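You operate a simulated robot arm through the tools that you are given. There is no shell and no other tool.

You run a simulated robot arm. Do the job below in one go: nothing can be reset, and whatever is moved stays where it is left.

Task
Rough the blue shoe on the machine, switch off, then brush cement over its bottom.
Fine: leave the duct gate open; use the black brush, park it on its tray and cover the well again; the slide tray ends right out. Set down upright: black brush. A coat counts when it lies all over at full strength: go over it till it gets no stronger.

It is judged by the outcome, as a careful person would: the job done as asked, and still so three seconds after it is handed in. It fails if anything else is knocked over, pushed out of place, dropped, spilled or broken. A push-on lid holds only when it is set on centred and level and pressed home; a screw cap is set on level and turned clockwise until tight.

Robot
A 7-joint arm with a three-finger gripper, fixed in place. Base frame: the origin is at the foot of the arm, x ahead of it, y to its left, z up; the work surface is at about z = 860. Readings come in mm, degrees, newtons and seconds.
Its first joint turns from -166.0 to 166.0 degrees. Payload 2.69 kg.
The tool frame sits at the grasp point between the pads (the TCP): z along the fingers, y along the line on which they close. The tips reach 30 mm beyond it. Largest opening 128 mm; the body of the gripper starts 117 mm behind the TCP.
Orientation is that of the tool frame in the base frame, as a unit quaternion [x, y, z, w]. With the fingers straight down and closing along the base's y, the tool's x points along the base's -x, its y along +y and its z along -z.

Tools
- The arm moves only by the tool nudge_tool. Its arguments are lists of equal length, an entry for each row: "delta_rot": the turn, a rotation vector about the tool's x, y, z in units of 60 degrees (1.0 is 60 degrees), a list of three; "xyz": the shift along the tool's x, y, z in units of 300 mm (1.0 is 300 mm), a list of three; "grip": the gripper command, from -1 (shut) to 1 (fully open), values between in proportion. In form: {"delta_rot": [[rx, ry, rz], ...], "xyz": [[tx, ty, tz], ...], "grip": [grip, ...]}. A call has 1 to 20 rows; each row is the pose to reach, as a shift and turn from the pose commanded when the call began, along the tool's axes at that moment. A call with a number of a shift or a turn outside -1 to 1 is refused whole. Rows are played at 5 a second. More than 50 mm and 8.6 degrees between two rows, or a gripper value outside its range, and nothing of the call is played. A pose out of reach is approached as far as the arm can. The call stops where the force on the tool passes 90 N (or 10 N more than at its start, if that is more) or the arm is blocked; 0.2 s more then pass. Each finger halts on what it meets, pressing with about 40 N; the grip force reading is that of the motor and also rises with nothing between the fingers. The clock runs only during rows and for 0.2 s after the last one: add rows that repeat a pose to give the fingers time. The reply holds the time, the measured pose of the TCP, the force on the tool along the base axes, the opening and the grip force, in the units named above and with some noise, with the torque about the TCP (base axes, N m) and any sound that the robot's microphone picked up, and new pictures: "pictures" is both (left out), scene, wrist or none.
- Cameras (640 x 400 px; columns grow to the right, rows downward): "scene" is fixed at [49, -500.6, 1455.4]; the picture's right is [-0.89, 0.45, 0.00], its down [0.18, 0.36, -0.92] and it looks along [-0.41, -0.82, -0.40] (base axes); focal length 214 px, centre (320, 200). "wrist" rides on the gripper at [58, 54, -131] in the tool frame; the picture's right is [-0.68, 0.74, 0.00], its down [-0.62, -0.57, -0.55] and it looks along [-0.40, -0.37, 0.84] (tool axes); focal length 234 px, centre (320, 200). There is no depth. A picture from a camera that has moved, and an enlarged one, comes with that camera's place and axes in the base frame and with its lens.
- move_column(by): slides the trunk up (or, below 0, down) by that many mm; the arm rides with it, the base frame stays. It gives what a move gives, with no picture.
- close_up(camera, box): a new picture of the part [left, top, right, bottom] of that camera's present view, enlarged. It takes no simulated time.
- finish_job(): hands the job in; it is judged then, once.

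Nothing tells you positions but the pictures and the camera data. Unless the task says otherwise, let go and move clear before handing in.

The tools are called after "Call:" by a JSON object that holds its "op" and its "data". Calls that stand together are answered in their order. nudge_tool: Moves the arm, as the interface text tells. Its arguments: {"type":"object","properties":{"delta_rot":{"type":"array"},"xyz":{"type":"array"},"grip":{"type":"array"},"pictures":{"type":"string","enum":["both","scene","wrist","none"]}},"required":["delta_rot","xyz","grip"]} The other tools are called the same way: move_column (by) slides the trunk up or down; close_up (camera, box) takes an enlarged picture of a part of a camera's view; finish_job () hands the job in.

At the start:

```text
time_s: 0.0
position: [319.0, -595.3, 1284.1]
ee_rot: [0.0, 1.0, 0.0, 0.001]
force: [-0.6, -0.3, -0.5]
wrist_torque: [0.01, -0.01, -0.01]
grip_width: 128.0
gripper_force: 0.0
trunk travel left (down, up): [-150.0, 200.0]
```

scene: 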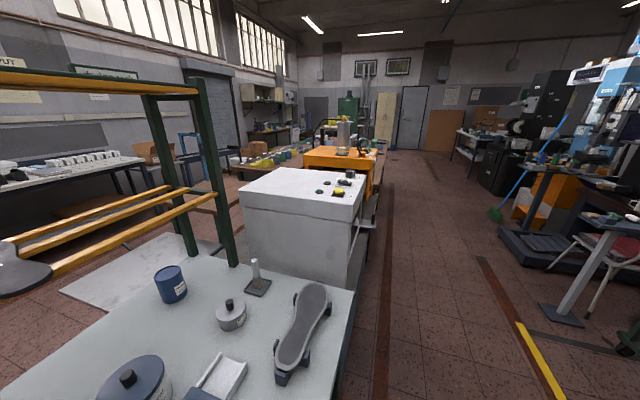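
wrist: 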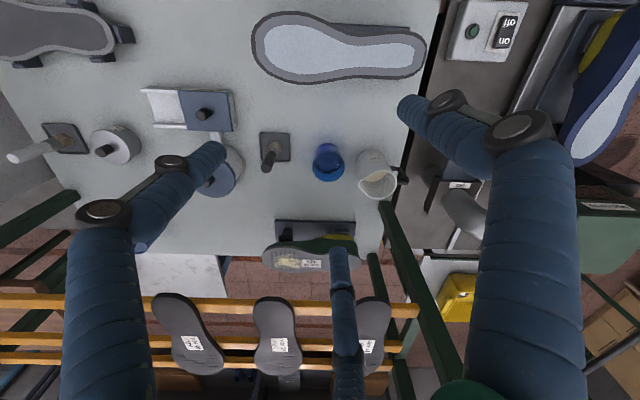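

I see a bench with soles, pots, brushes and a machine with an on/off switch. I'll take enlarged pictures first to identify everything before moving.

Call:
{"op": "close_up", "data": {"camera": "wrist", "box": [0, 0, 320, 200]}}

Call:
{"op": "close_up", "data": {"camera": "wrist", "box": [320, 0, 640, 200]}}

Call:
{"op": "close_up", "data": {"camera": "wrist", "box": [0, 200, 320, 400]}}

Call:
{"op": "close_up", "data": {"camera": "wrist", "box": [320, 200, 640, 400]}}

Call:
{"op": "close_up", "data": {"camera": "scene", "box": [60, 230, 380, 400]}}

Call:
{"op": "close_up", "data": {"camera": "scene", "box": [230, 130, 390, 230]}}

```text
2.00 times, centred on (160, 100) of wrist
camera zoom: at [259.9, -543.0, 1415.9], right [0.68, 0.74, 0.0], down [0.62, -0.57, 0.55], along [0.4, -0.37, -0.84], focal length 468 px, centre (640, 400)
```

zoom: 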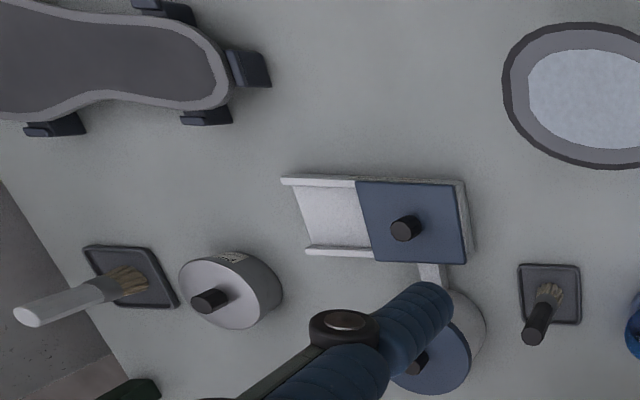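

```text
2.00 times, centred on (480, 100) of wrist
camera zoom: at [259.9, -543.0, 1415.9], right [0.68, 0.74, 0.0], down [0.62, -0.57, 0.55], along [0.4, -0.37, -0.84], focal length 468 px, centre (0, 400)
```

zoom: 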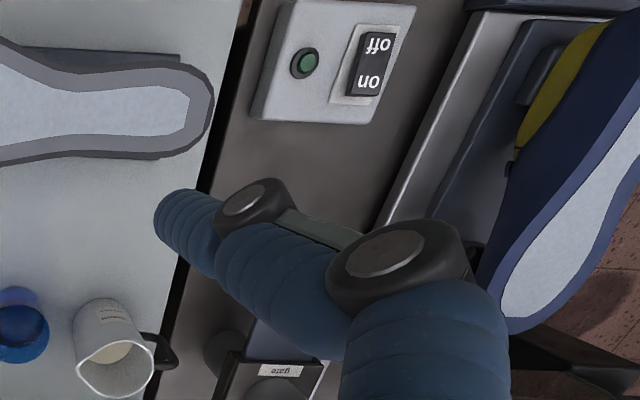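

```text
2.00 times, centred on (160, 300) of wrist
camera zoom: at [259.9, -543.0, 1415.9], right [0.68, 0.74, 0.0], down [0.62, -0.57, 0.55], along [0.4, -0.37, -0.84], focal length 468 px, centre (640, 0)
```

zoom: 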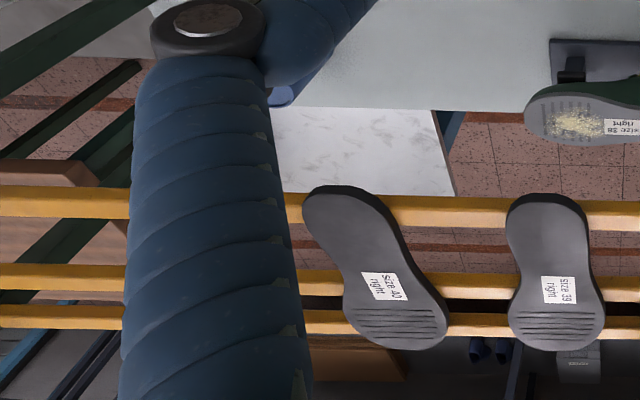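

```text
2.00 times, centred on (480, 300) of wrist
camera zoom: at [259.9, -543.0, 1415.9], right [0.68, 0.74, 0.0], down [0.62, -0.57, 0.55], along [0.4, -0.37, -0.84], focal length 468 px, centre (0, 0)
```

zoom: 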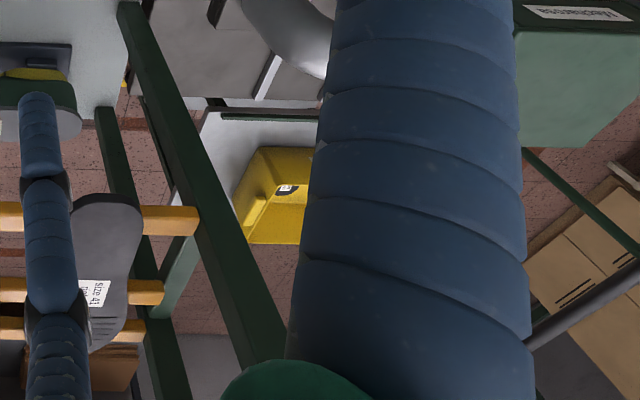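

```text
2.00 times, centred on (220, 315) of scene
camera zoom: at [49.0, -500.6, 1455.4], right [-0.89, 0.45, 0.0], down [0.18, 0.36, -0.92], along [-0.41, -0.82, -0.4], focal length 429 px, centre (520, -30)
```

zoom: 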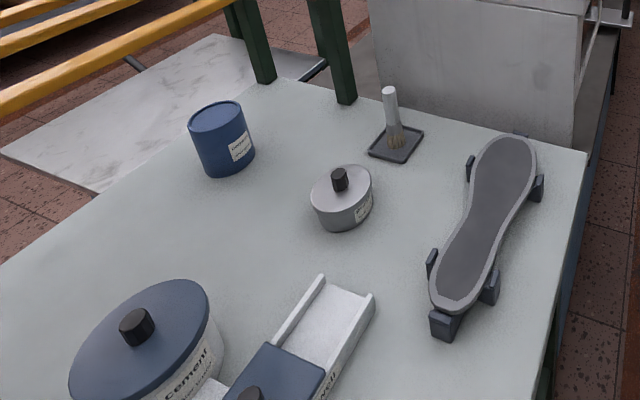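

```text
4.00 times, centred on (310, 180) of scene
camera zoom: at [49.0, -500.6, 1455.4], right [-0.89, 0.45, 0.0], down [0.18, 0.36, -0.92], along [-0.41, -0.82, -0.4], focal length 858 px, centre (360, 280)
```

zoom: 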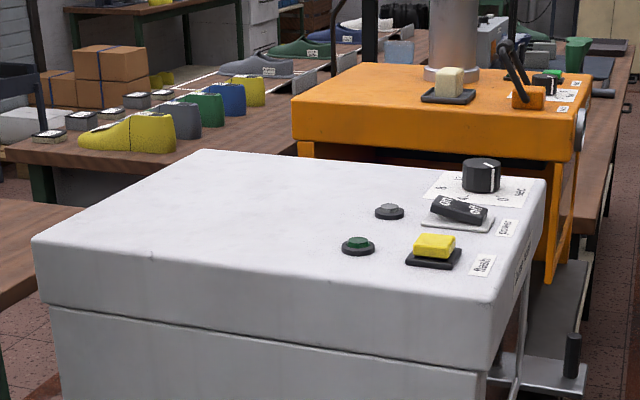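

Bench with brushes, a cement pot, a sliding-covered well and a machine with an on/off switch at roughly (450,-295); the blue shoe sits to the right near (660,-200). I'll turn the wrist in place to look at the machine side.

Call:
{"op": "nudge_tool", "data": {"delta_rot": [[0, 0, -0.14], [0, 0, -0.28], [0, 0, -0.42], [0, 0, -0.56], [0, 0, -0.7], [0, 0, -0.84], [0, 0, -0.98]], "xyz": [[0, 0, 0], [0, 0, 0], [0, 0, 0], [0, 0, 0], [0, 0, 0], [0, 0, 0], [0, 0, 0]], "grip": [1, 1, 1, 1, 1, 1, 1], "pictures": "both"}}

```text
time_s: 1.6
position: [319.8, -595.7, 1284.7]
ee_rot: [-0.491, 0.871, 0.001, -0.001]
force: [-0.1, 0.7, -0.4]
wrist_torque: [0.01, 0.0, 0.03]
grip_width: 128.0
gripper_force: 0.0
trunk travel left (down, up): [-150.0, 200.0]
camera wrist: at [242.3, -619.0, 1415.6], right [-0.28, 0.96, 0.0], down [0.8, 0.24, 0.55], along [0.53, 0.15, -0.84], focal length 234 px, centre (320, 200)
```

scene: 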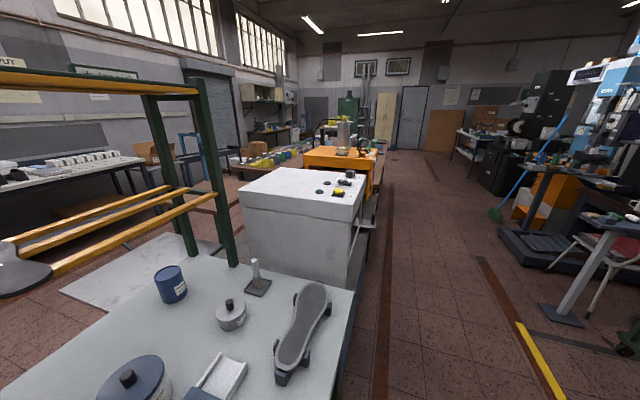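
wrist: 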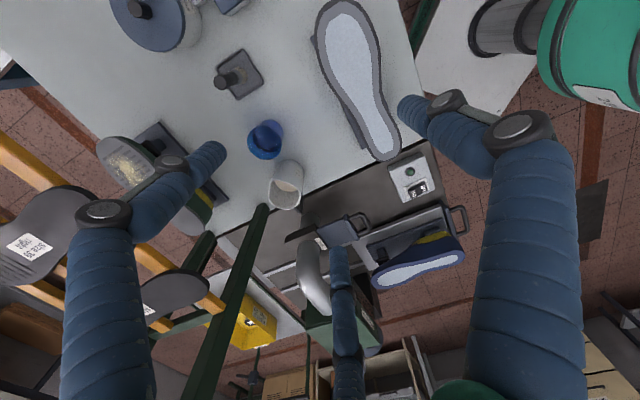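

The fingers stay fixed in the picture, and the machine is now central: switch box, slide tray with the blue shoe, gate. I'll zoom in on those.

Call:
{"op": "close_up", "data": {"camera": "wrist", "box": [240, 130, 500, 292]}}

Call:
{"op": "close_up", "data": {"camera": "wrist", "box": [360, 130, 490, 211]}}

Call:
{"op": "close_up", "data": {"camera": "wrist", "box": [200, 200, 400, 325]}}

Call:
{"op": "close_up", "data": {"camera": "wrist", "box": [90, 0, 410, 200]}}

Call:
{"op": "close_up", "data": {"camera": "wrist", "box": [400, 0, 640, 150]}}

```text
2.46 times, centred on (370, 211) of wrist
camera zoom: at [242.3, -619.0, 1415.6], right [-0.28, 0.96, 0.0], down [0.8, 0.24, 0.55], along [0.53, 0.15, -0.84], focal length 576 px, centre (197, 173)
```

zoom: 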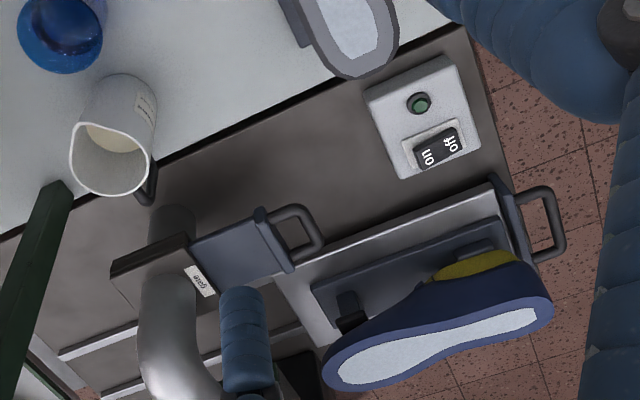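

```text
4.92 times, centred on (425, 170) of wrist
camera zoom: at [242.3, -619.0, 1415.6], right [-0.28, 0.96, 0.0], down [0.8, 0.24, 0.55], along [0.53, 0.15, -0.84], focal length 1153 px, centre (-197, 345)
```

zoom: 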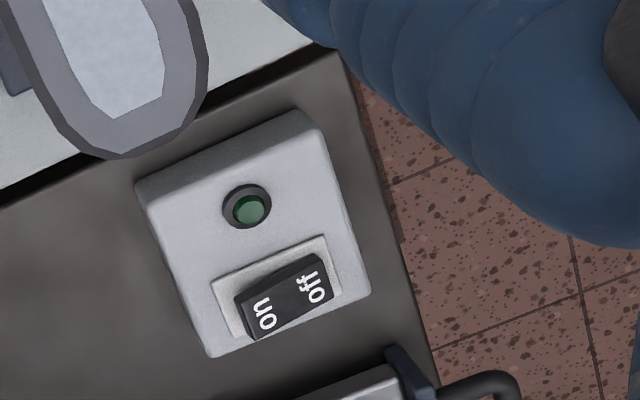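

```text
3.20 times, centred on (300, 262) of wrist
camera zoom: at [242.3, -619.0, 1415.6], right [-0.28, 0.96, 0.0], down [0.8, 0.24, 0.55], along [0.53, 0.15, -0.84], focal length 749 px, centre (384, 0)
```

zoom: 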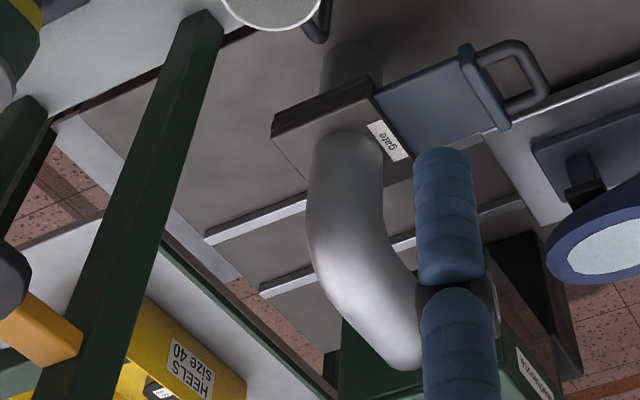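

```text
2.00 times, centred on (250, 100) of wrist
camera zoom: at [242.3, -619.0, 1415.6], right [-0.28, 0.96, 0.0], down [0.8, 0.24, 0.55], along [0.53, 0.15, -0.84], focal length 468 px, centre (460, 400)
```

zoom: 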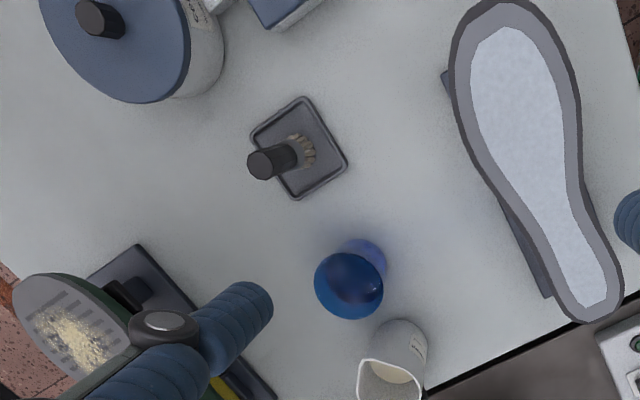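

```text
2.67 times, centred on (520, 75) of wrist
camera zoom: at [242.3, -619.0, 1415.6], right [-0.28, 0.96, 0.0], down [0.8, 0.24, 0.55], along [0.53, 0.15, -0.84], focal length 624 px, centre (-213, 533)
```

zoom: 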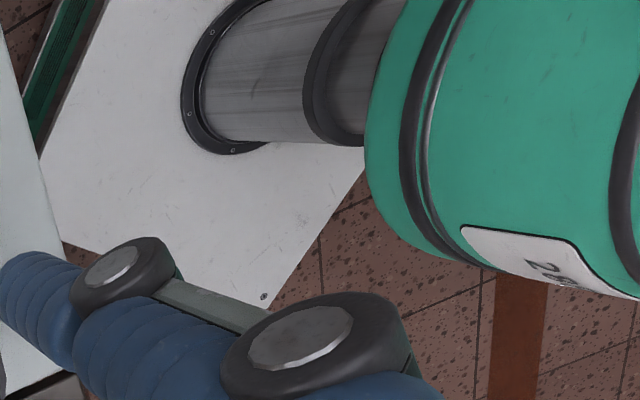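

The blue shoe is upside down on a slide tray whose handle faces me (+y side), with a duct gate whose blade seems drawn out. I'll bring the hand round to the +y side, up high, to look down at the machine.

Call:
{"op": "nudge_tool", "data": {"delta_rot": [[0, 0, 0.14], [0, 0, 0.28], [0, 0, 0.42], [0, 0, 0.56], [0, 0, 0.7], [0, 0, 0.84], [0, 0, 0.98]], "xyz": [[-0.111, 0.0447, 0], [-0.222, 0.0894, 0], [-0.333, 0.134, 0], [-0.443, 0.179, 0], [-0.554, 0.224, 0], [-0.665, 0.268, 0], [-0.776, 0.313, 0]], "grip": [1, 1, 1, 1, 1, 1, 1], "pictures": "wrist"}}

```text
time_s: 3.2
position: [360.3, -348.4, 1284.1]
ee_rot: [0.001, 1.0, 0.0, 0.0]
force: [-0.9, -0.1, 0.2]
wrist_torque: [0.02, 0.0, -0.01]
grip_width: 127.8
gripper_force: 0.1
trunk travel left (down, up): [-150.0, 200.0]
camera wrist: at [300.3, -295.0, 1416.1], right [0.68, 0.73, 0.0], down [0.61, -0.57, 0.55], along [0.4, -0.37, -0.84], focal length 234 px, centre (320, 200)
```

wrist: 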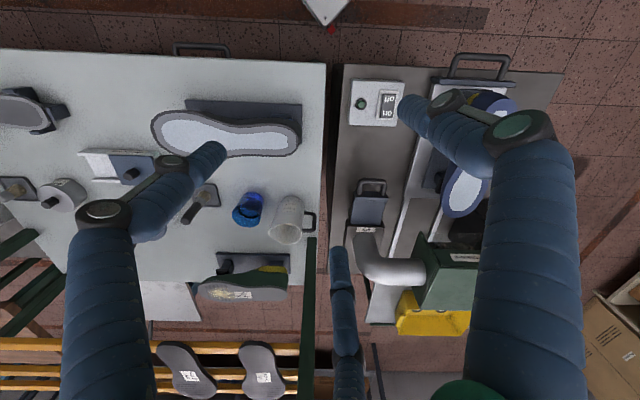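

Two tables are visible: the left bench and the machine table on the right. I'll zoom on the bench handle and machine details before moving on.

Call:
{"op": "close_up", "data": {"camera": "wrist", "box": [140, 20, 340, 145]}}

Call:
{"op": "close_up", "data": {"camera": "wrist", "box": [330, 40, 570, 190]}}

Call:
{"op": "close_up", "data": {"camera": "wrist", "box": [330, 160, 530, 340]}}

Call:
{"op": "close_up", "data": {"camera": "wrist", "box": [0, 60, 160, 220]}}

Call:
{"op": "close_up", "data": {"camera": "wrist", "box": [170, 160, 330, 320]}}

```text
3.20 times, centred on (240, 82) of wrist
camera zoom: at [300.3, -295.0, 1416.1], right [0.68, 0.73, 0.0], down [0.61, -0.57, 0.55], along [0.4, -0.37, -0.84], focal length 749 px, centre (576, 576)
```

zoom: 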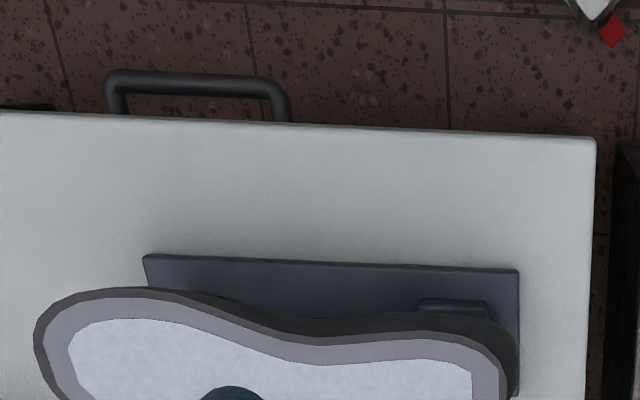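

```text
2.67 times, centred on (450, 115) of wrist
camera zoom: at [300.3, -295.0, 1416.1], right [0.68, 0.73, 0.0], down [0.61, -0.57, 0.55], along [0.4, -0.37, -0.84], focal length 624 px, centre (-27, 427)
```

zoom: 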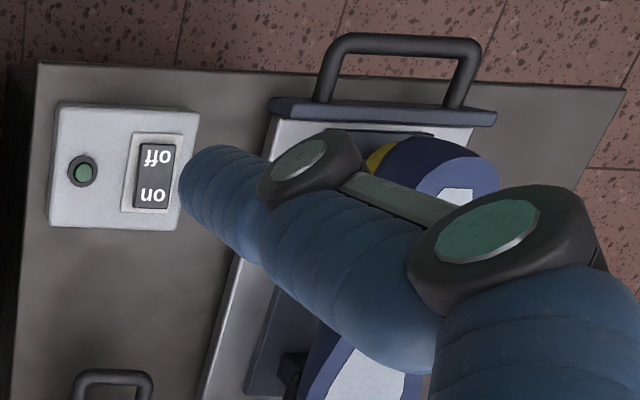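

```text
2.22 times, centred on (430, 250) of wrist
camera zoom: at [300.3, -295.0, 1416.1], right [0.68, 0.73, 0.0], down [0.61, -0.57, 0.55], along [0.4, -0.37, -0.84], focal length 520 px, centre (76, 89)
```

zoom: 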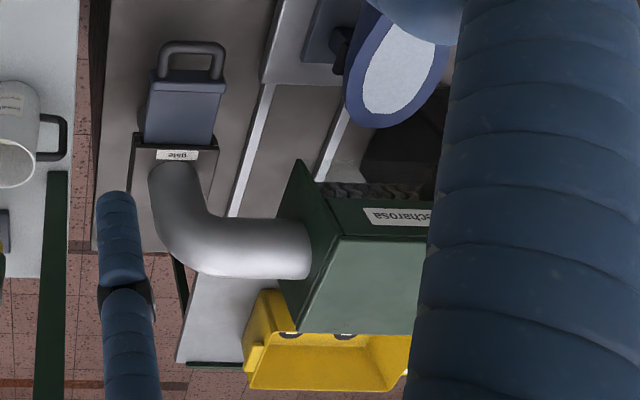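

```text
2.50 times, centred on (80, 140) of wrist
camera zoom: at [300.3, -295.0, 1416.1], right [0.68, 0.73, 0.0], down [0.61, -0.57, 0.55], along [0.4, -0.37, -0.84], focal length 585 px, centre (920, 350)
```

zoom: 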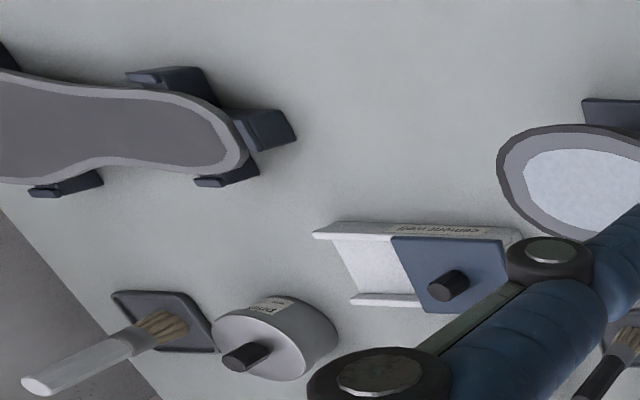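

```text
2.50 times, centred on (250, 240) of wrist
camera zoom: at [300.3, -295.0, 1416.1], right [0.68, 0.73, 0.0], down [0.61, -0.57, 0.55], along [0.4, -0.37, -0.84], focal length 585 px, centre (495, 100)
```

zoom: 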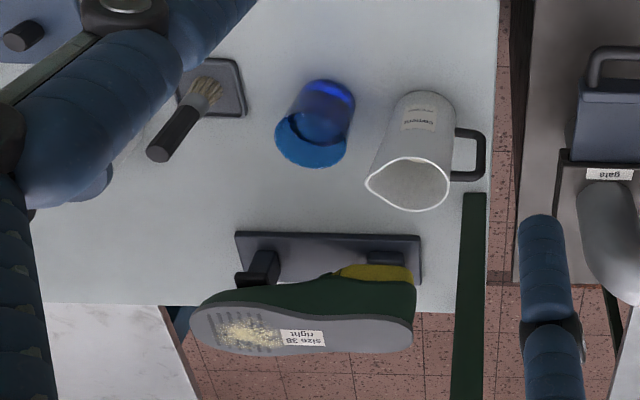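

The machine is labelled "Mecharosa" with a dark roller under a green hood, tray sliding toward −y, and the "cement well" is the blue-covered channel on the bench. I'll move further to the +y side for an unobstructed look at the machine.

Call:
{"op": "nudge_tool", "data": {"delta_rot": [[0, 0, 0], [0, 0, 0], [0, 0, 0], [0, 0, 0], [0, 0, 0], [0, 0, 0]], "xyz": [[-0.0222, 0.1362, 0], [-0.0443, 0.272, 0], [-0.0665, 0.4085, 0], [-0.0887, 0.545, 0], [-0.1108, 0.681, 0], [-0.133, 0.817, 0]], "grip": [1, 1, 1, 1, 1, 1], "pictures": "wrist"}}

```text
time_s: 4.6
position: [399.7, -102.9, 1284.5]
ee_rot: [0.001, 1.0, 0.0, 0.0]
force: [1.1, 0.3, 0.3]
wrist_torque: [0.0, -0.02, 0.01]
grip_width: 127.8
gripper_force: 0.1
trunk travel left (down, up): [-150.0, 200.0]
camera wrist: at [339.9, -49.7, 1415.6], right [0.68, 0.74, 0.0], down [0.62, -0.57, 0.55], along [0.4, -0.37, -0.84], focal length 234 px, centre (320, 200)
```

wrist: 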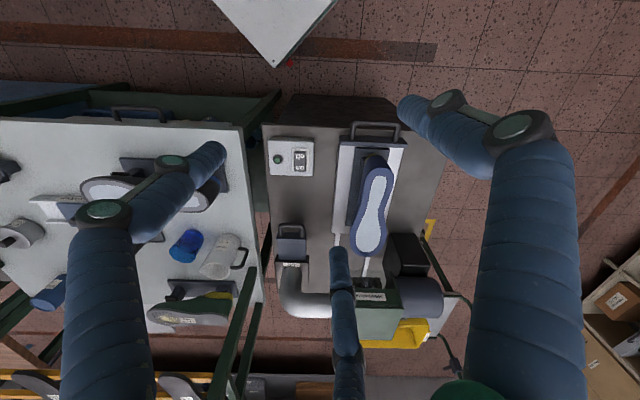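

Call:
{"op": "close_up", "data": {"camera": "wrist", "box": [260, 100, 460, 225]}}

Call:
{"op": "close_up", "data": {"camera": "wrist", "box": [260, 200, 480, 360]}}

Call:
{"op": "close_up", "data": {"camera": "wrist", "box": [260, 215, 340, 275]}}

Call:
{"op": "close_up", "data": {"camera": "wrist", "box": [0, 80, 280, 240]}}

```text
3.20 times, centred on (360, 162) of wrist
camera zoom: at [339.9, -49.7, 1415.6], right [0.68, 0.74, 0.0], down [0.62, -0.57, 0.55], along [0.4, -0.37, -0.84], focal length 749 px, centre (192, 320)
```

zoom: 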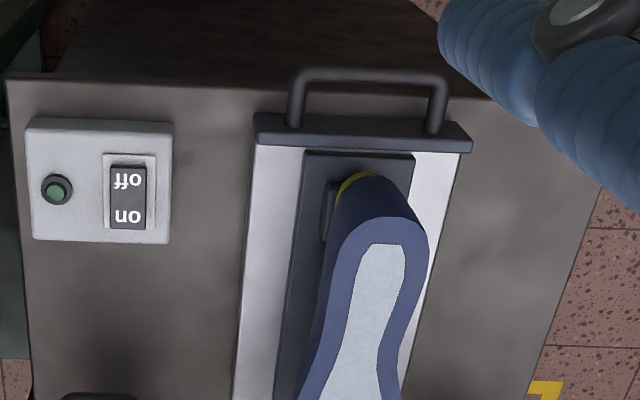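

```text
2.50 times, centred on (370, 280) of wrist
camera zoom: at [339.9, -49.7, 1415.6], right [0.68, 0.74, 0.0], down [0.62, -0.57, 0.55], along [0.4, -0.37, -0.84], focal length 585 px, centre (195, 0)
```

zoom: 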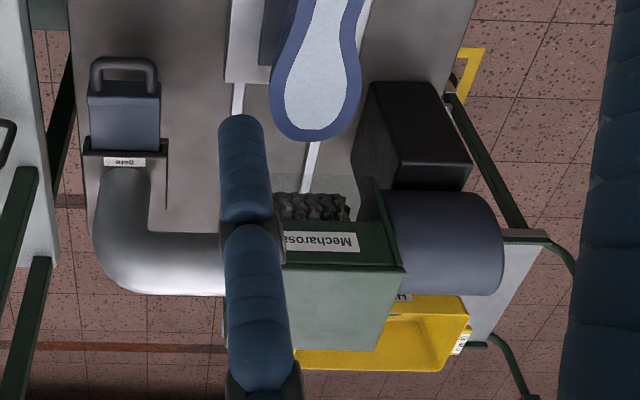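

```text
6.67 times, centred on (300, 245) of wrist
camera zoom: at [339.9, -49.7, 1415.6], right [0.68, 0.74, 0.0], down [0.62, -0.57, 0.55], along [0.4, -0.37, -0.84], focal length 1561 px, centre (453, -100)
```

zoom: 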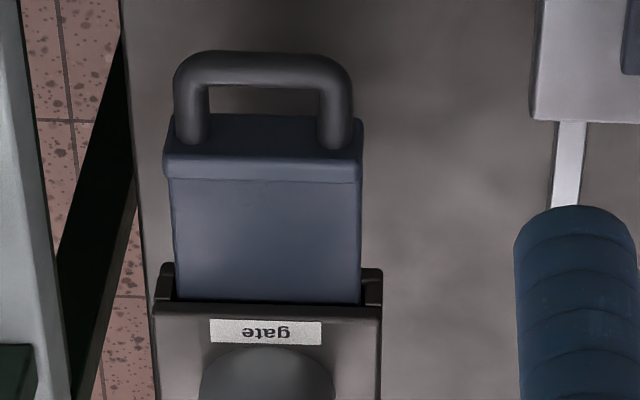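

```text
2.29 times, centred on (140, 160) of wrist
camera zoom: at [339.9, -49.7, 1415.6], right [0.68, 0.74, 0.0], down [0.62, -0.57, 0.55], along [0.4, -0.37, -0.84], focal length 535 px, centre (731, 291)
```

zoom: 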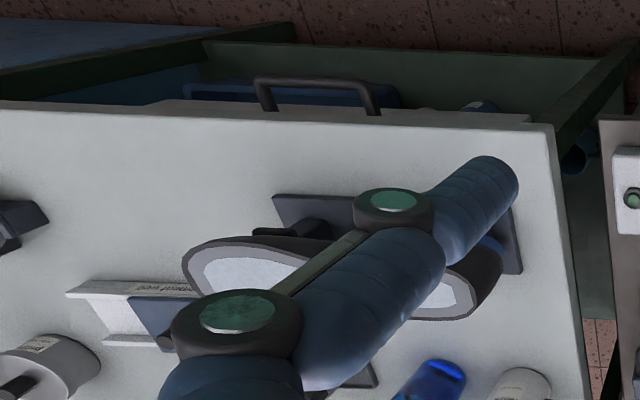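

The rocker works out near (488,-256,850), tray handle near (546,-55,837), sliding inward along about (0.72,-0.69) toward the roller. I'll come down over the switch, turned to the machine's axes, for a closer look at the rocker, gate and tray.

Call:
{"op": "nudge_tool", "data": {"delta_rot": [[0, 0, 0.105], [0, 0, 0.21], [0, 0, 0.315], [0, 0, 0.42], [0, 0, 0.525], [0, 0, 0.63], [0, 0, 0.733]], "xyz": [[-0.042, -0.0729, 0.1114], [-0.084, -0.1458, 0.2229], [-0.126, -0.2187, 0.3343], [-0.168, -0.2916, 0.4457], [-0.21, -0.3645, 0.5571], [-0.252, -0.4374, 0.6686], [-0.294, -0.5103, 0.78]], "grip": [1, 1, 1, 1, 1, 1, 1], "pictures": "wrist"}}

```text
time_s: 6.2
position: [485.6, -255.8, 1050.2]
ee_rot: [0.375, 0.927, 0.0, -0.001]
force: [-0.6, 0.4, 0.7]
wrist_torque: [-0.06, -0.06, -0.05]
grip_width: 128.2
gripper_force: 0.1
trunk travel left (down, up): [-150.0, 200.0]
camera wrist: at [480.5, -177.6, 1181.1], right [1.0, 0.06, 0.0], down [0.05, -0.83, 0.55], along [0.03, -0.55, -0.84], focal length 234 px, centre (320, 200)
```

wrist: 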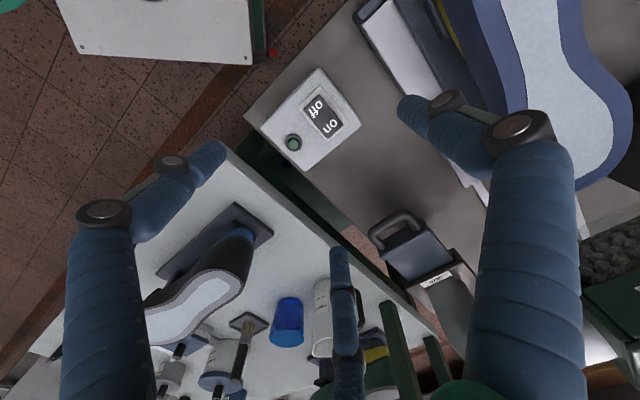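

Call:
{"op": "close_up", "data": {"camera": "wrist", "box": [260, 60, 380, 135]}}

Call:
{"op": "close_up", "data": {"camera": "wrist", "box": [350, 190, 510, 290]}}

Call:
{"op": "close_up", "data": {"camera": "wrist", "box": [340, 0, 640, 188]}}

Call:
{"op": "close_up", "data": {"camera": "wrist", "box": [90, 190, 410, 390]}}

```text
5.33 times, centred on (320, 98) of wrist
camera zoom: at [480.5, -177.6, 1181.1], right [1.0, 0.06, 0.0], down [0.05, -0.83, 0.55], along [0.03, -0.55, -0.84], focal length 1249 px, centre (320, 747)
```

zoom: 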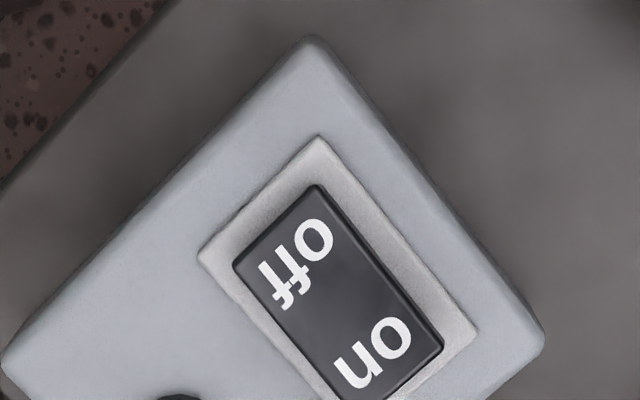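

```text
4.00 times, centred on (430, 240) of wrist
camera zoom: at [480.5, -177.6, 1181.1], right [1.0, 0.06, 0.0], down [0.05, -0.83, 0.55], along [0.03, -0.55, -0.84], focal length 937 px, centre (-120, 40)
```

zoom: 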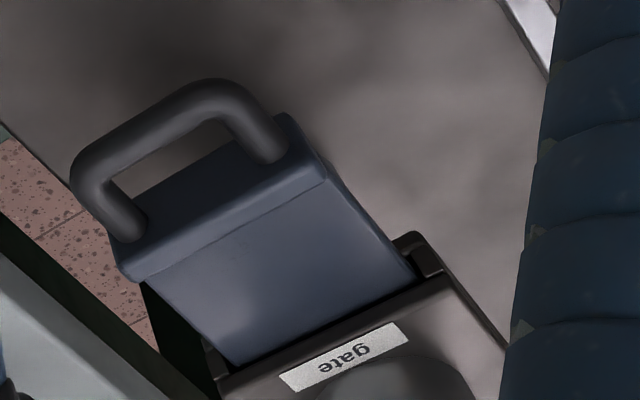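

```text
2.13 times, centred on (490, 94) of wrist
camera zoom: at [480.5, -177.6, 1181.1], right [1.0, 0.06, 0.0], down [0.05, -0.83, 0.55], along [0.03, -0.55, -0.84], focal length 498 px, centre (-42, 426)
```

zoom: 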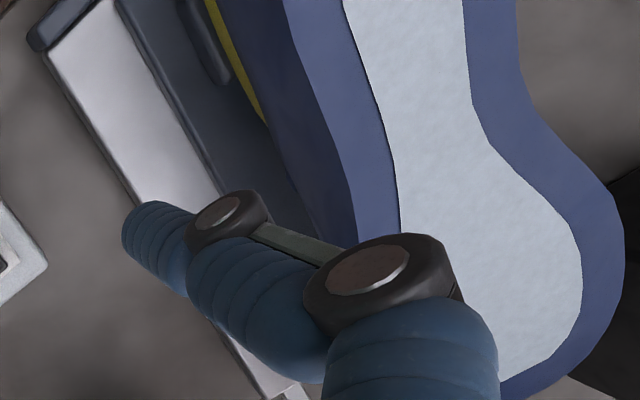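

```text
2.00 times, centred on (250, 290) of wrist
camera zoom: at [480.5, -177.6, 1181.1], right [1.0, 0.06, 0.0], down [0.05, -0.83, 0.55], along [0.03, -0.55, -0.84], focal length 468 px, centre (460, 20)
```

zoom: 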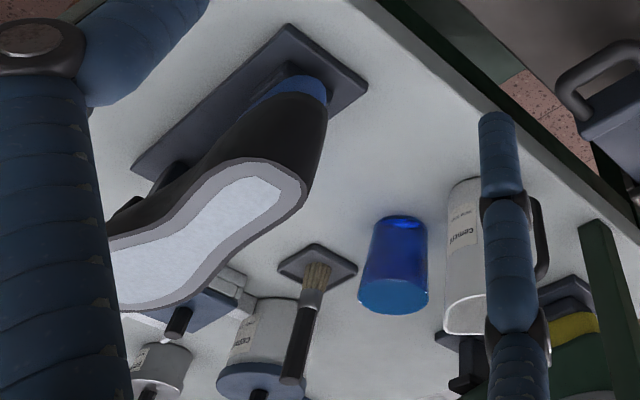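

The rocker's "on" end faces inward (+u) at about (504,-269), the lamp is dark so the machine is off, and the gate blade looks drawn out (open). I'll close the fingers and come down above the "on" end.

Call:
{"op": "nudge_tool", "data": {"delta_rot": [[0, 0, 0], [0, 0, 0], [0, 0, 0], [0, 0, 0]], "xyz": [[-0.0723, 0.0087, 0.14], [-0.0723, 0.0087, 0.28], [-0.0723, 0.0087, 0.433], [-0.0723, 0.0087, 0.433]], "grip": [-1, -1, -1, -1], "pictures": "wrist"}}

```text
time_s: 7.2
position: [504.7, -269.1, 920.2]
ee_rot: [0.374, 0.927, 0.0, 0.0]
force: [0.1, -0.2, 0.6]
wrist_torque: [0.04, 0.03, 0.0]
grip_width: 2.2
gripper_force: 31.7
trunk travel left (down, up): [-150.0, 200.0]
camera wrist: at [499.6, -190.3, 1052.1], right [1.0, 0.06, 0.0], down [0.05, -0.83, 0.55], along [0.03, -0.55, -0.84], focal length 234 px, centre (320, 200)
```

wrist: 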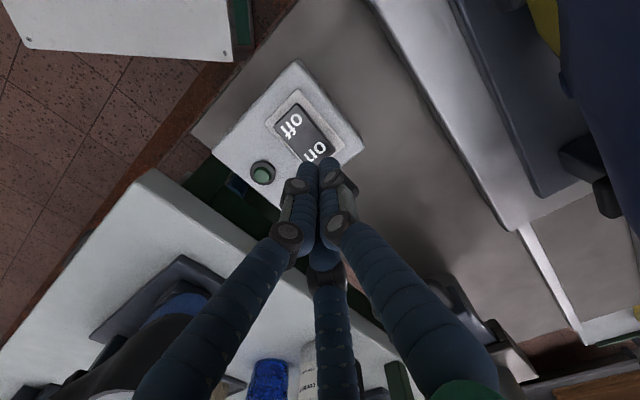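

The fingertips line up over the "on" legend. I'll lower in small steps to press it.

Call:
{"op": "nudge_tool", "data": {"delta_rot": [[0, 0, 0], [0, 0, 0], [0, 0, 0], [0, 0, 0]], "xyz": [[0, 0, 0.06], [0, 0, 0.1], [0, 0, 0.115], [0, 0, 0.125]], "grip": [-1, -1, -1, -1], "pictures": "wrist"}}

```text
time_s: 8.2
position: [505.9, -268.7, 884.8]
ee_rot: [0.375, 0.927, 0.0, 0.001]
force: [0.2, -0.6, 1.6]
wrist_torque: [-0.05, 0.02, 0.0]
grip_width: 5.9
gripper_force: 31.2
trunk travel left (down, up): [-150.0, 200.0]
camera wrist: at [499.6, -190.7, 1015.1], right [1.0, 0.06, 0.0], down [0.05, -0.83, 0.55], along [0.03, -0.55, -0.84], focal length 234 px, centre (320, 200)
```

wrist: 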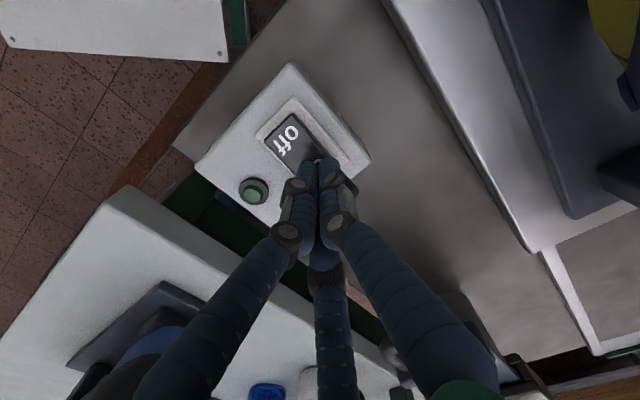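

Near contact. I'll keep pressing in small steps.

Call:
{"op": "nudge_tool", "data": {"delta_rot": [[0, 0, 0], [0, 0, 0], [0, 0, 0]], "xyz": [[0, 0, 0.01], [0, 0, 0.02], [0, 0, 0.03]], "grip": [-1, -1, -1], "pictures": "wrist"}}

```text
time_s: 9.0
position: [505.7, -269.7, 879.1]
ee_rot: [0.375, 0.927, 0.0, 0.003]
force: [-14.3, 0.8, 72.0]
wrist_torque: [0.58, 1.42, 0.03]
grip_width: 2.3
gripper_force: 31.5
trunk travel left (down, up): [-150.0, 200.0]
camera wrist: at [499.1, -190.9, 1010.0], right [1.0, 0.06, 0.01], down [0.05, -0.83, 0.55], along [0.04, -0.55, -0.83], focal length 234 px, centre (320, 200)
```

wrist: 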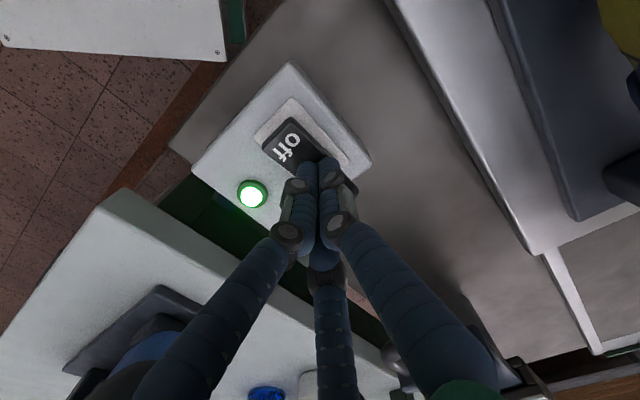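

The lamp is lit, so the machine is running. I'll rise and move over the tray handle for a close look.

Call:
{"op": "nudge_tool", "data": {"delta_rot": [[0, 0, 0], [0, 0, 0], [0, 0, 0], [0, 0, 0], [0, 0, 0], [0, 0, 0], [0, 0, 0], [0, 0, 0], [0, 0, 0]], "xyz": [[0, 0, -0.15], [0, 0, -0.3], [0, 0, -0.4], [0, 0, -0.5], [0.081, 0.1164, -0.5], [0.162, 0.2328, -0.5], [0.243, 0.349, -0.5], [0.324, 0.4656, -0.5], [0.405, 0.582, -0.5]], "grip": [-1, -1, -1, -1, -1, -1, -1, -1, -1], "pictures": "wrist"}}

```text
time_s: 11.0
position: [539.8, -59.5, 1023.1]
ee_rot: [0.375, 0.927, 0.0, 0.0]
force: [0.0, -0.1, 0.5]
wrist_torque: [0.04, 0.0, -0.04]
grip_width: 2.1
gripper_force: 31.6
trunk travel left (down, up): [-150.0, 200.0]
camera wrist: at [533.7, 18.6, 1155.3], right [1.0, 0.06, 0.0], down [0.05, -0.83, 0.55], along [0.03, -0.55, -0.84], focal length 234 px, centre (320, 200)
```

wrist: 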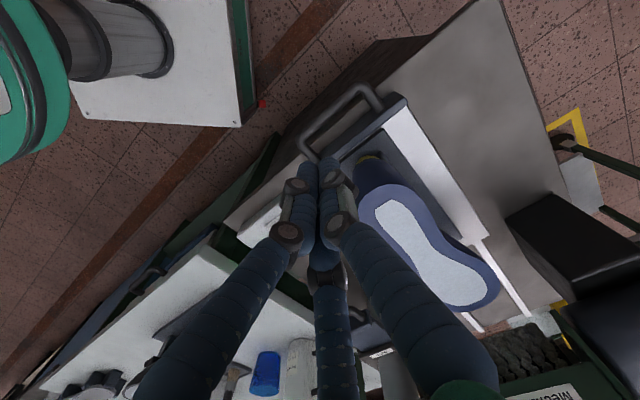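

Call:
{"op": "close_up", "data": {"camera": "wrist", "box": [280, 70, 440, 170]}}

Call:
{"op": "close_up", "data": {"camera": "wrist", "box": [340, 140, 640, 400]}}

```text
4.00 times, centred on (360, 120) of wrist
camera zoom: at [533.7, 18.6, 1155.3], right [1.0, 0.06, 0.0], down [0.05, -0.83, 0.55], along [0.03, -0.55, -0.84], focal length 937 px, centre (160, 520)
```

zoom: 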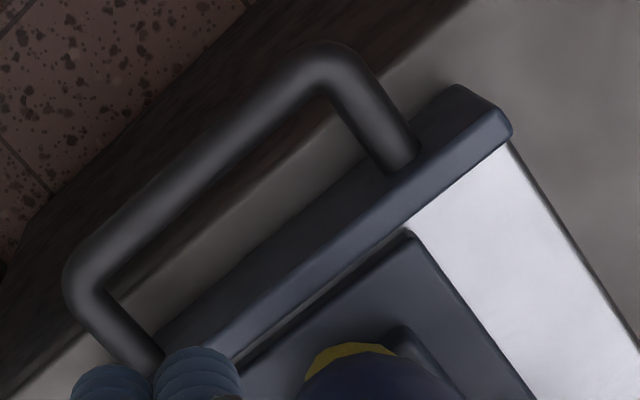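

```text
1.54 times, centred on (490, 270) of wrist
camera zoom: at [533.7, 18.6, 1155.3], right [1.0, 0.06, 0.0], down [0.05, -0.83, 0.55], along [0.03, -0.55, -0.84], focal length 360 px, centre (58, 92)
```

zoom: 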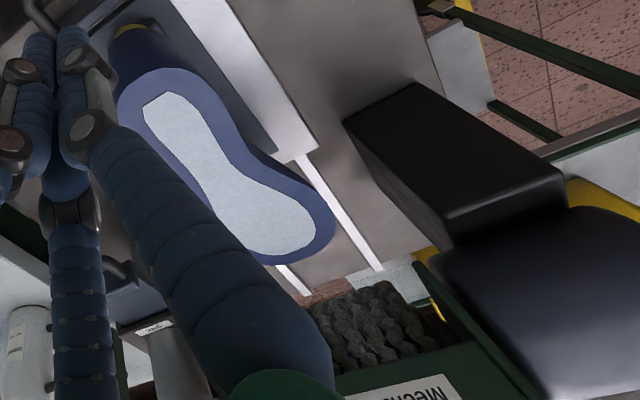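

The handle bar is centred near (554,-56,818), about 106 mm long with a ~37 mm gap behind it. I'll tilt the hand back about 25° (away from the hood) and bring the closed fingers above the inside of the loop.

Call:
{"op": "nudge_tool", "data": {"delta_rot": [[0, -0.139, 0], [0, -0.278, 0], [0, -0.417, 0]], "xyz": [[-0.032, 0.0133, 0.137], [-0.064, 0.0267, 0.273], [-0.0967, 0.04, 0.41]], "grip": [-1, -1, -1], "pictures": "wrist"}}

```text
time_s: 11.8
position: [569.2, -71.4, 902.1]
ee_rot: [0.366, 0.905, -0.08, 0.203]
force: [-0.2, -0.3, 0.7]
wrist_torque: [0.09, 0.14, 0.0]
grip_width: 2.1
gripper_force: 30.9
trunk travel left (down, up): [-150.0, 200.0]
camera wrist: at [526.8, 41.5, 995.9], right [0.95, 0.1, 0.29], down [-0.16, -0.63, 0.76], along [0.26, -0.77, -0.59], focal length 234 px, centre (320, 200)
```

wrist: 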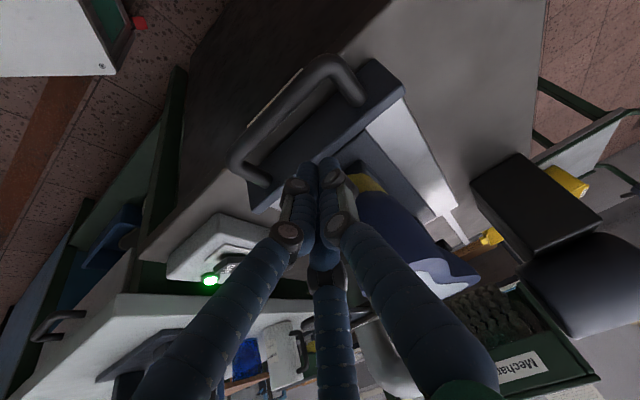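

The loop's inside centre matches the estimate. I'll lower the fingertips into the loop.

Call:
{"op": "nudge_tool", "data": {"delta_rot": [[0, 0, 0], [0, 0, 0], [0, 0, 0]], "xyz": [[0.05, 0, 0.07], [0.1, 0, 0.14], [0.138, 0, 0.193]], "grip": [-1, -1, -1], "pictures": "wrist"}}

Call:
{"op": "close_up", "data": {"camera": "wrist", "box": [220, 50, 420, 175]}}

```text
time_s: 12.5
position: [571.9, -67.2, 854.9]
ee_rot: [0.368, 0.902, -0.08, 0.211]
force: [-10.1, -20.7, 30.2]
wrist_torque: [-0.89, 0.95, -0.41]
grip_width: 1.8
gripper_force: 31.5
trunk travel left (down, up): [-150.0, 200.0]
stopped in row 3: the force on the tool passed its limit at 104 N (the readings are from after the stop); the commanded pose is now the measured one
camera wrist: at [528.1, 46.3, 947.7], right [0.95, 0.1, 0.31], down [-0.18, -0.63, 0.76], along [0.27, -0.77, -0.58], focal length 234 px, centre (320, 200)
```

wrist: 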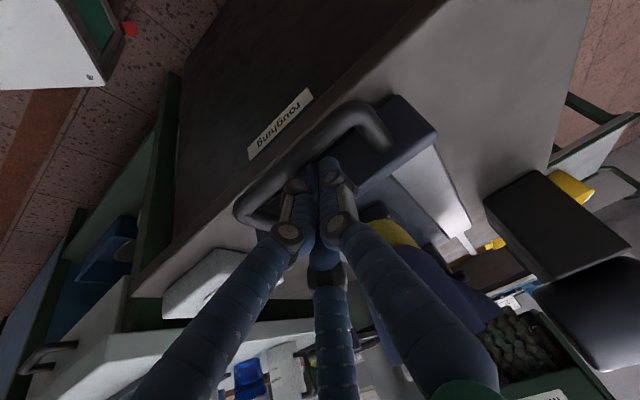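

```text
3.20 times, centred on (320, 112) of wrist
camera zoom: at [528.1, 46.3, 947.7], right [0.95, 0.1, 0.31], down [-0.18, -0.63, 0.76], along [0.27, -0.77, -0.58], focal length 749 px, centre (320, 480)
```

zoom: 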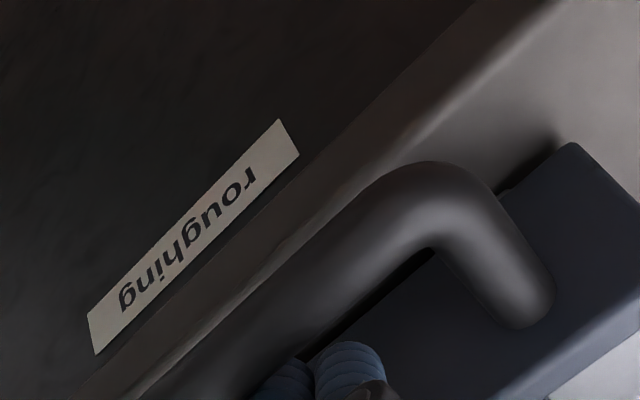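

I touched the machine table top (about z≈828) inside the loop, so the fingertips are between the handle bar and the tray's crossbar. I'll lift 3 mm clear and begin pushing the tray in gently.

Call:
{"op": "nudge_tool", "data": {"delta_rot": [[0, 0, 0], [0, 0, 0], [0, 0, 0], [0, 0, 0]], "xyz": [[-0.0044, 0, -0.009], [-0.0194, -0.0005, -0.0017], [-0.0343, -0.001, 0.0056], [-0.0642, -0.002, 0.0203]], "grip": [-1, -1, -1, -1], "pictures": "wrist"}}

```text
time_s: 13.5
position: [584.2, -80.0, 854.4]
ee_rot: [0.366, 0.903, -0.079, 0.209]
force: [-15.6, -9.4, 19.0]
wrist_torque: [-0.08, 0.4, -0.09]
grip_width: 2.1
gripper_force: 31.0
trunk travel left (down, up): [-150.0, 200.0]
camera wrist: at [540.8, 33.8, 948.0], right [0.95, 0.1, 0.3], down [-0.17, -0.63, 0.76], along [0.27, -0.77, -0.58], focal length 234 px, centre (320, 200)
```

wrist: 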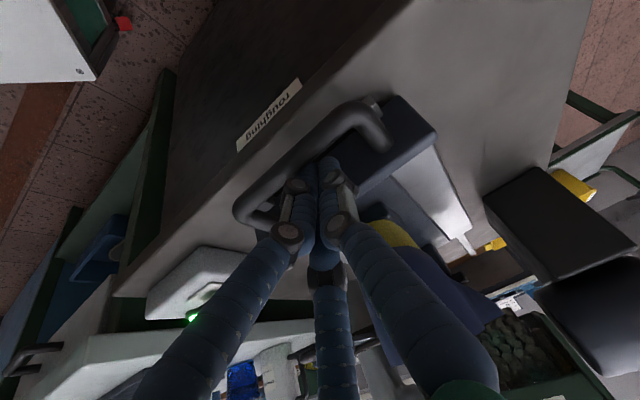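

Call:
{"op": "close_up", "data": {"camera": "wrist", "box": [230, 80, 450, 218]}}

```text
2.90 times, centred on (340, 149) of wrist
camera zoom: at [540.8, 33.8, 948.0], right [0.95, 0.1, 0.3], down [-0.17, -0.63, 0.76], along [0.27, -0.77, -0.58], focal length 679 px, centre (262, 348)
```

zoom: 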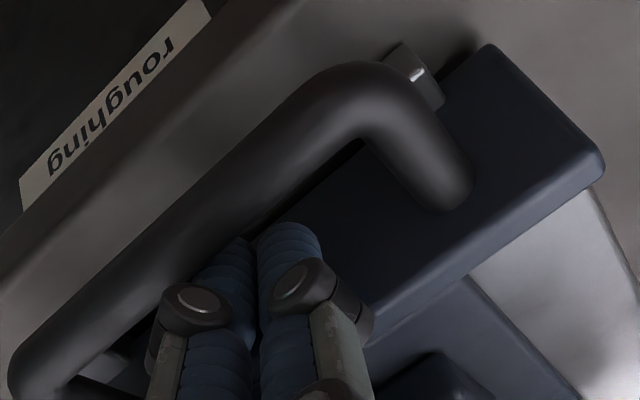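

The tray has moved in with the fingers, and a small end-stop tab shows beyond the handle. The tips still press on something, so I'll lift 5 mm more and continue a little.

Call:
{"op": "nudge_tool", "data": {"delta_rot": [[0, 0, 0], [0, 0, 0], [0, 0, 0]], "xyz": [[-0.0073, 0, -0.015], [-0.0073, 0, -0.015], [-0.0073, 0, -0.015]], "grip": [-1, -1, -1], "pictures": "none"}}

```text
time_s: 14.3
position: [584.4, -79.6, 859.7]
ee_rot: [0.366, 0.903, -0.079, 0.21]
force: [-4.1, 8.8, -0.7]
wrist_torque: [0.16, 0.04, 0.07]
grip_width: 2.3
gripper_force: 31.0
trunk travel left (down, up): [-150.0, 200.0]
```

Now the fingers push cleanly on the crossbar. I'll push in 60 mm at a slow pace and check the shoe against the roller.

Call:
{"op": "nudge_tool", "data": {"delta_rot": [[0, 0, 0], [0, 0, 0], [0, 0, 0], [0, 0, 0]], "xyz": [[-0.0449, -0.0018, 0.0218], [-0.0898, -0.0035, 0.0436], [-0.1347, -0.0053, 0.0654], [-0.1796, -0.007, 0.0872]], "grip": [-1, -1, -1, -1], "pictures": "wrist"}}

Call:
{"op": "close_up", "data": {"camera": "wrist", "box": [320, 200, 640, 400]}}

```text
time_s: 15.3
position: [627.4, -122.2, 860.6]
ee_rot: [0.366, 0.903, -0.08, 0.211]
force: [-0.6, -0.1, -0.2]
wrist_torque: [0.02, 0.01, -0.02]
grip_width: 2.3
gripper_force: 31.3
trunk travel left (down, up): [-150.0, 200.0]
camera wrist: at [583.7, -9.4, 953.1], right [0.95, 0.1, 0.3], down [-0.17, -0.63, 0.76], along [0.27, -0.77, -0.58], focal length 234 px, centre (320, 200)
```

wrist: 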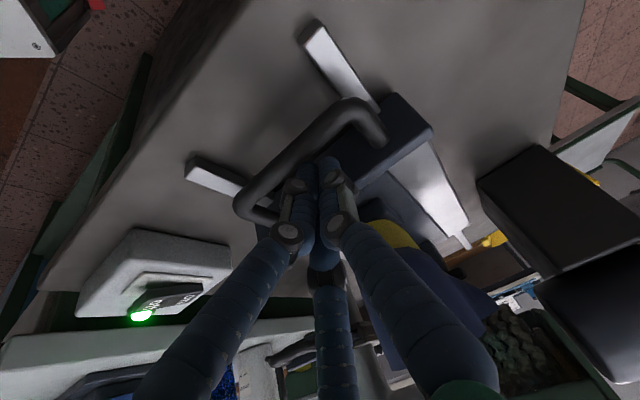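

```text
2.00 times, centred on (480, 300) of wrist
camera zoom: at [583.7, -9.4, 953.1], right [0.95, 0.1, 0.3], down [-0.17, -0.63, 0.76], along [0.27, -0.77, -0.58], focal length 468 px, centre (0, 0)
```

zoom: 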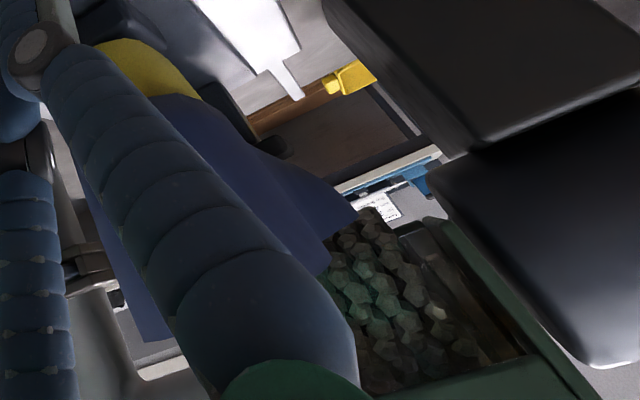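

Tray slides smoothly and the toe is about to meet the spinning roller. I'll continue slowly for 120 mm and look again.

Call:
{"op": "nudge_tool", "data": {"delta_rot": [[0, 0, 0], [0, 0, 0], [0, 0, 0], [0, 0, 0], [0, 0, 0], [0, 0, 0], [0, 0, 0], [0, 0, 0], [0, 0, 0], [0, 0, 0], [0, 0, 0], [0, 0, 0]], "xyz": [[-0.0299, -0.0012, 0.0145], [-0.0599, -0.0023, 0.0291], [-0.0898, -0.0035, 0.0436], [-0.1197, -0.0047, 0.0581], [-0.1497, -0.0058, 0.0727], [-0.1796, -0.007, 0.0872], [-0.2095, -0.0082, 0.1017], [-0.2395, -0.0093, 0.1163], [-0.2694, -0.0105, 0.1308], [-0.2993, -0.0117, 0.1453], [-0.3293, -0.0128, 0.1599], [-0.3592, -0.014, 0.1744]], "grip": [-1, -1, -1, -1, -1, -1, -1, -1, -1, -1, -1, -1], "pictures": "wrist"}}

Call:
{"op": "close_up", "data": {"camera": "wrist", "box": [320, 200, 640, 400]}}

```text
time_s: 17.9
position: [709.6, -207.5, 860.1]
ee_rot: [0.366, 0.903, -0.078, 0.209]
force: [-0.3, -0.2, 0.8]
wrist_torque: [-0.02, -0.06, -0.02]
grip_width: 2.1
gripper_force: 31.7
trunk travel left (down, up): [-150.0, 200.0]
camera wrist: at [666.9, -95.5, 953.4], right [0.95, 0.1, 0.3], down [-0.17, -0.63, 0.76], along [0.27, -0.77, -0.58], focal length 234 px, centre (320, 200)
```

wrist: 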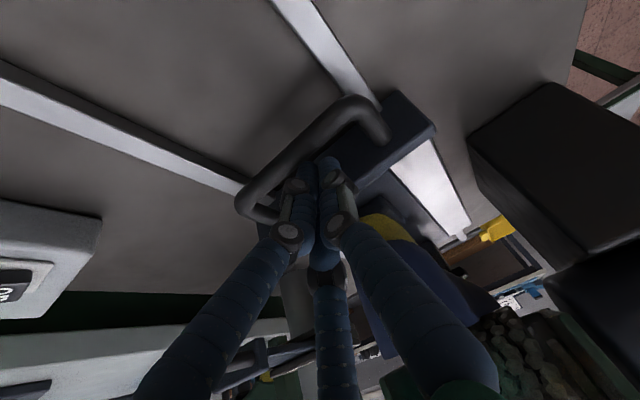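

```text
2.00 times, centred on (480, 300) of wrist
camera zoom: at [666.9, -95.5, 953.4], right [0.95, 0.1, 0.3], down [-0.17, -0.63, 0.76], along [0.27, -0.77, -0.58], focal length 468 px, centre (0, 0)
```

zoom: 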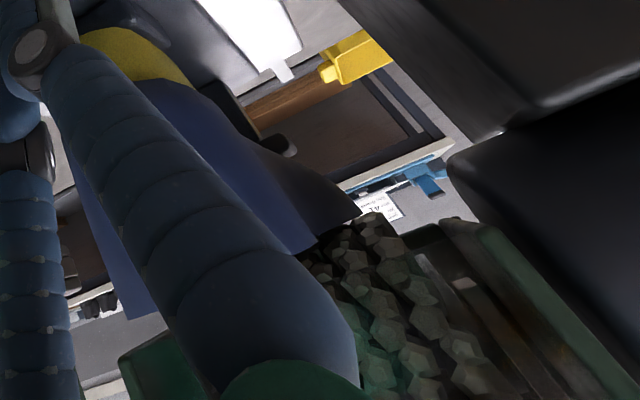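

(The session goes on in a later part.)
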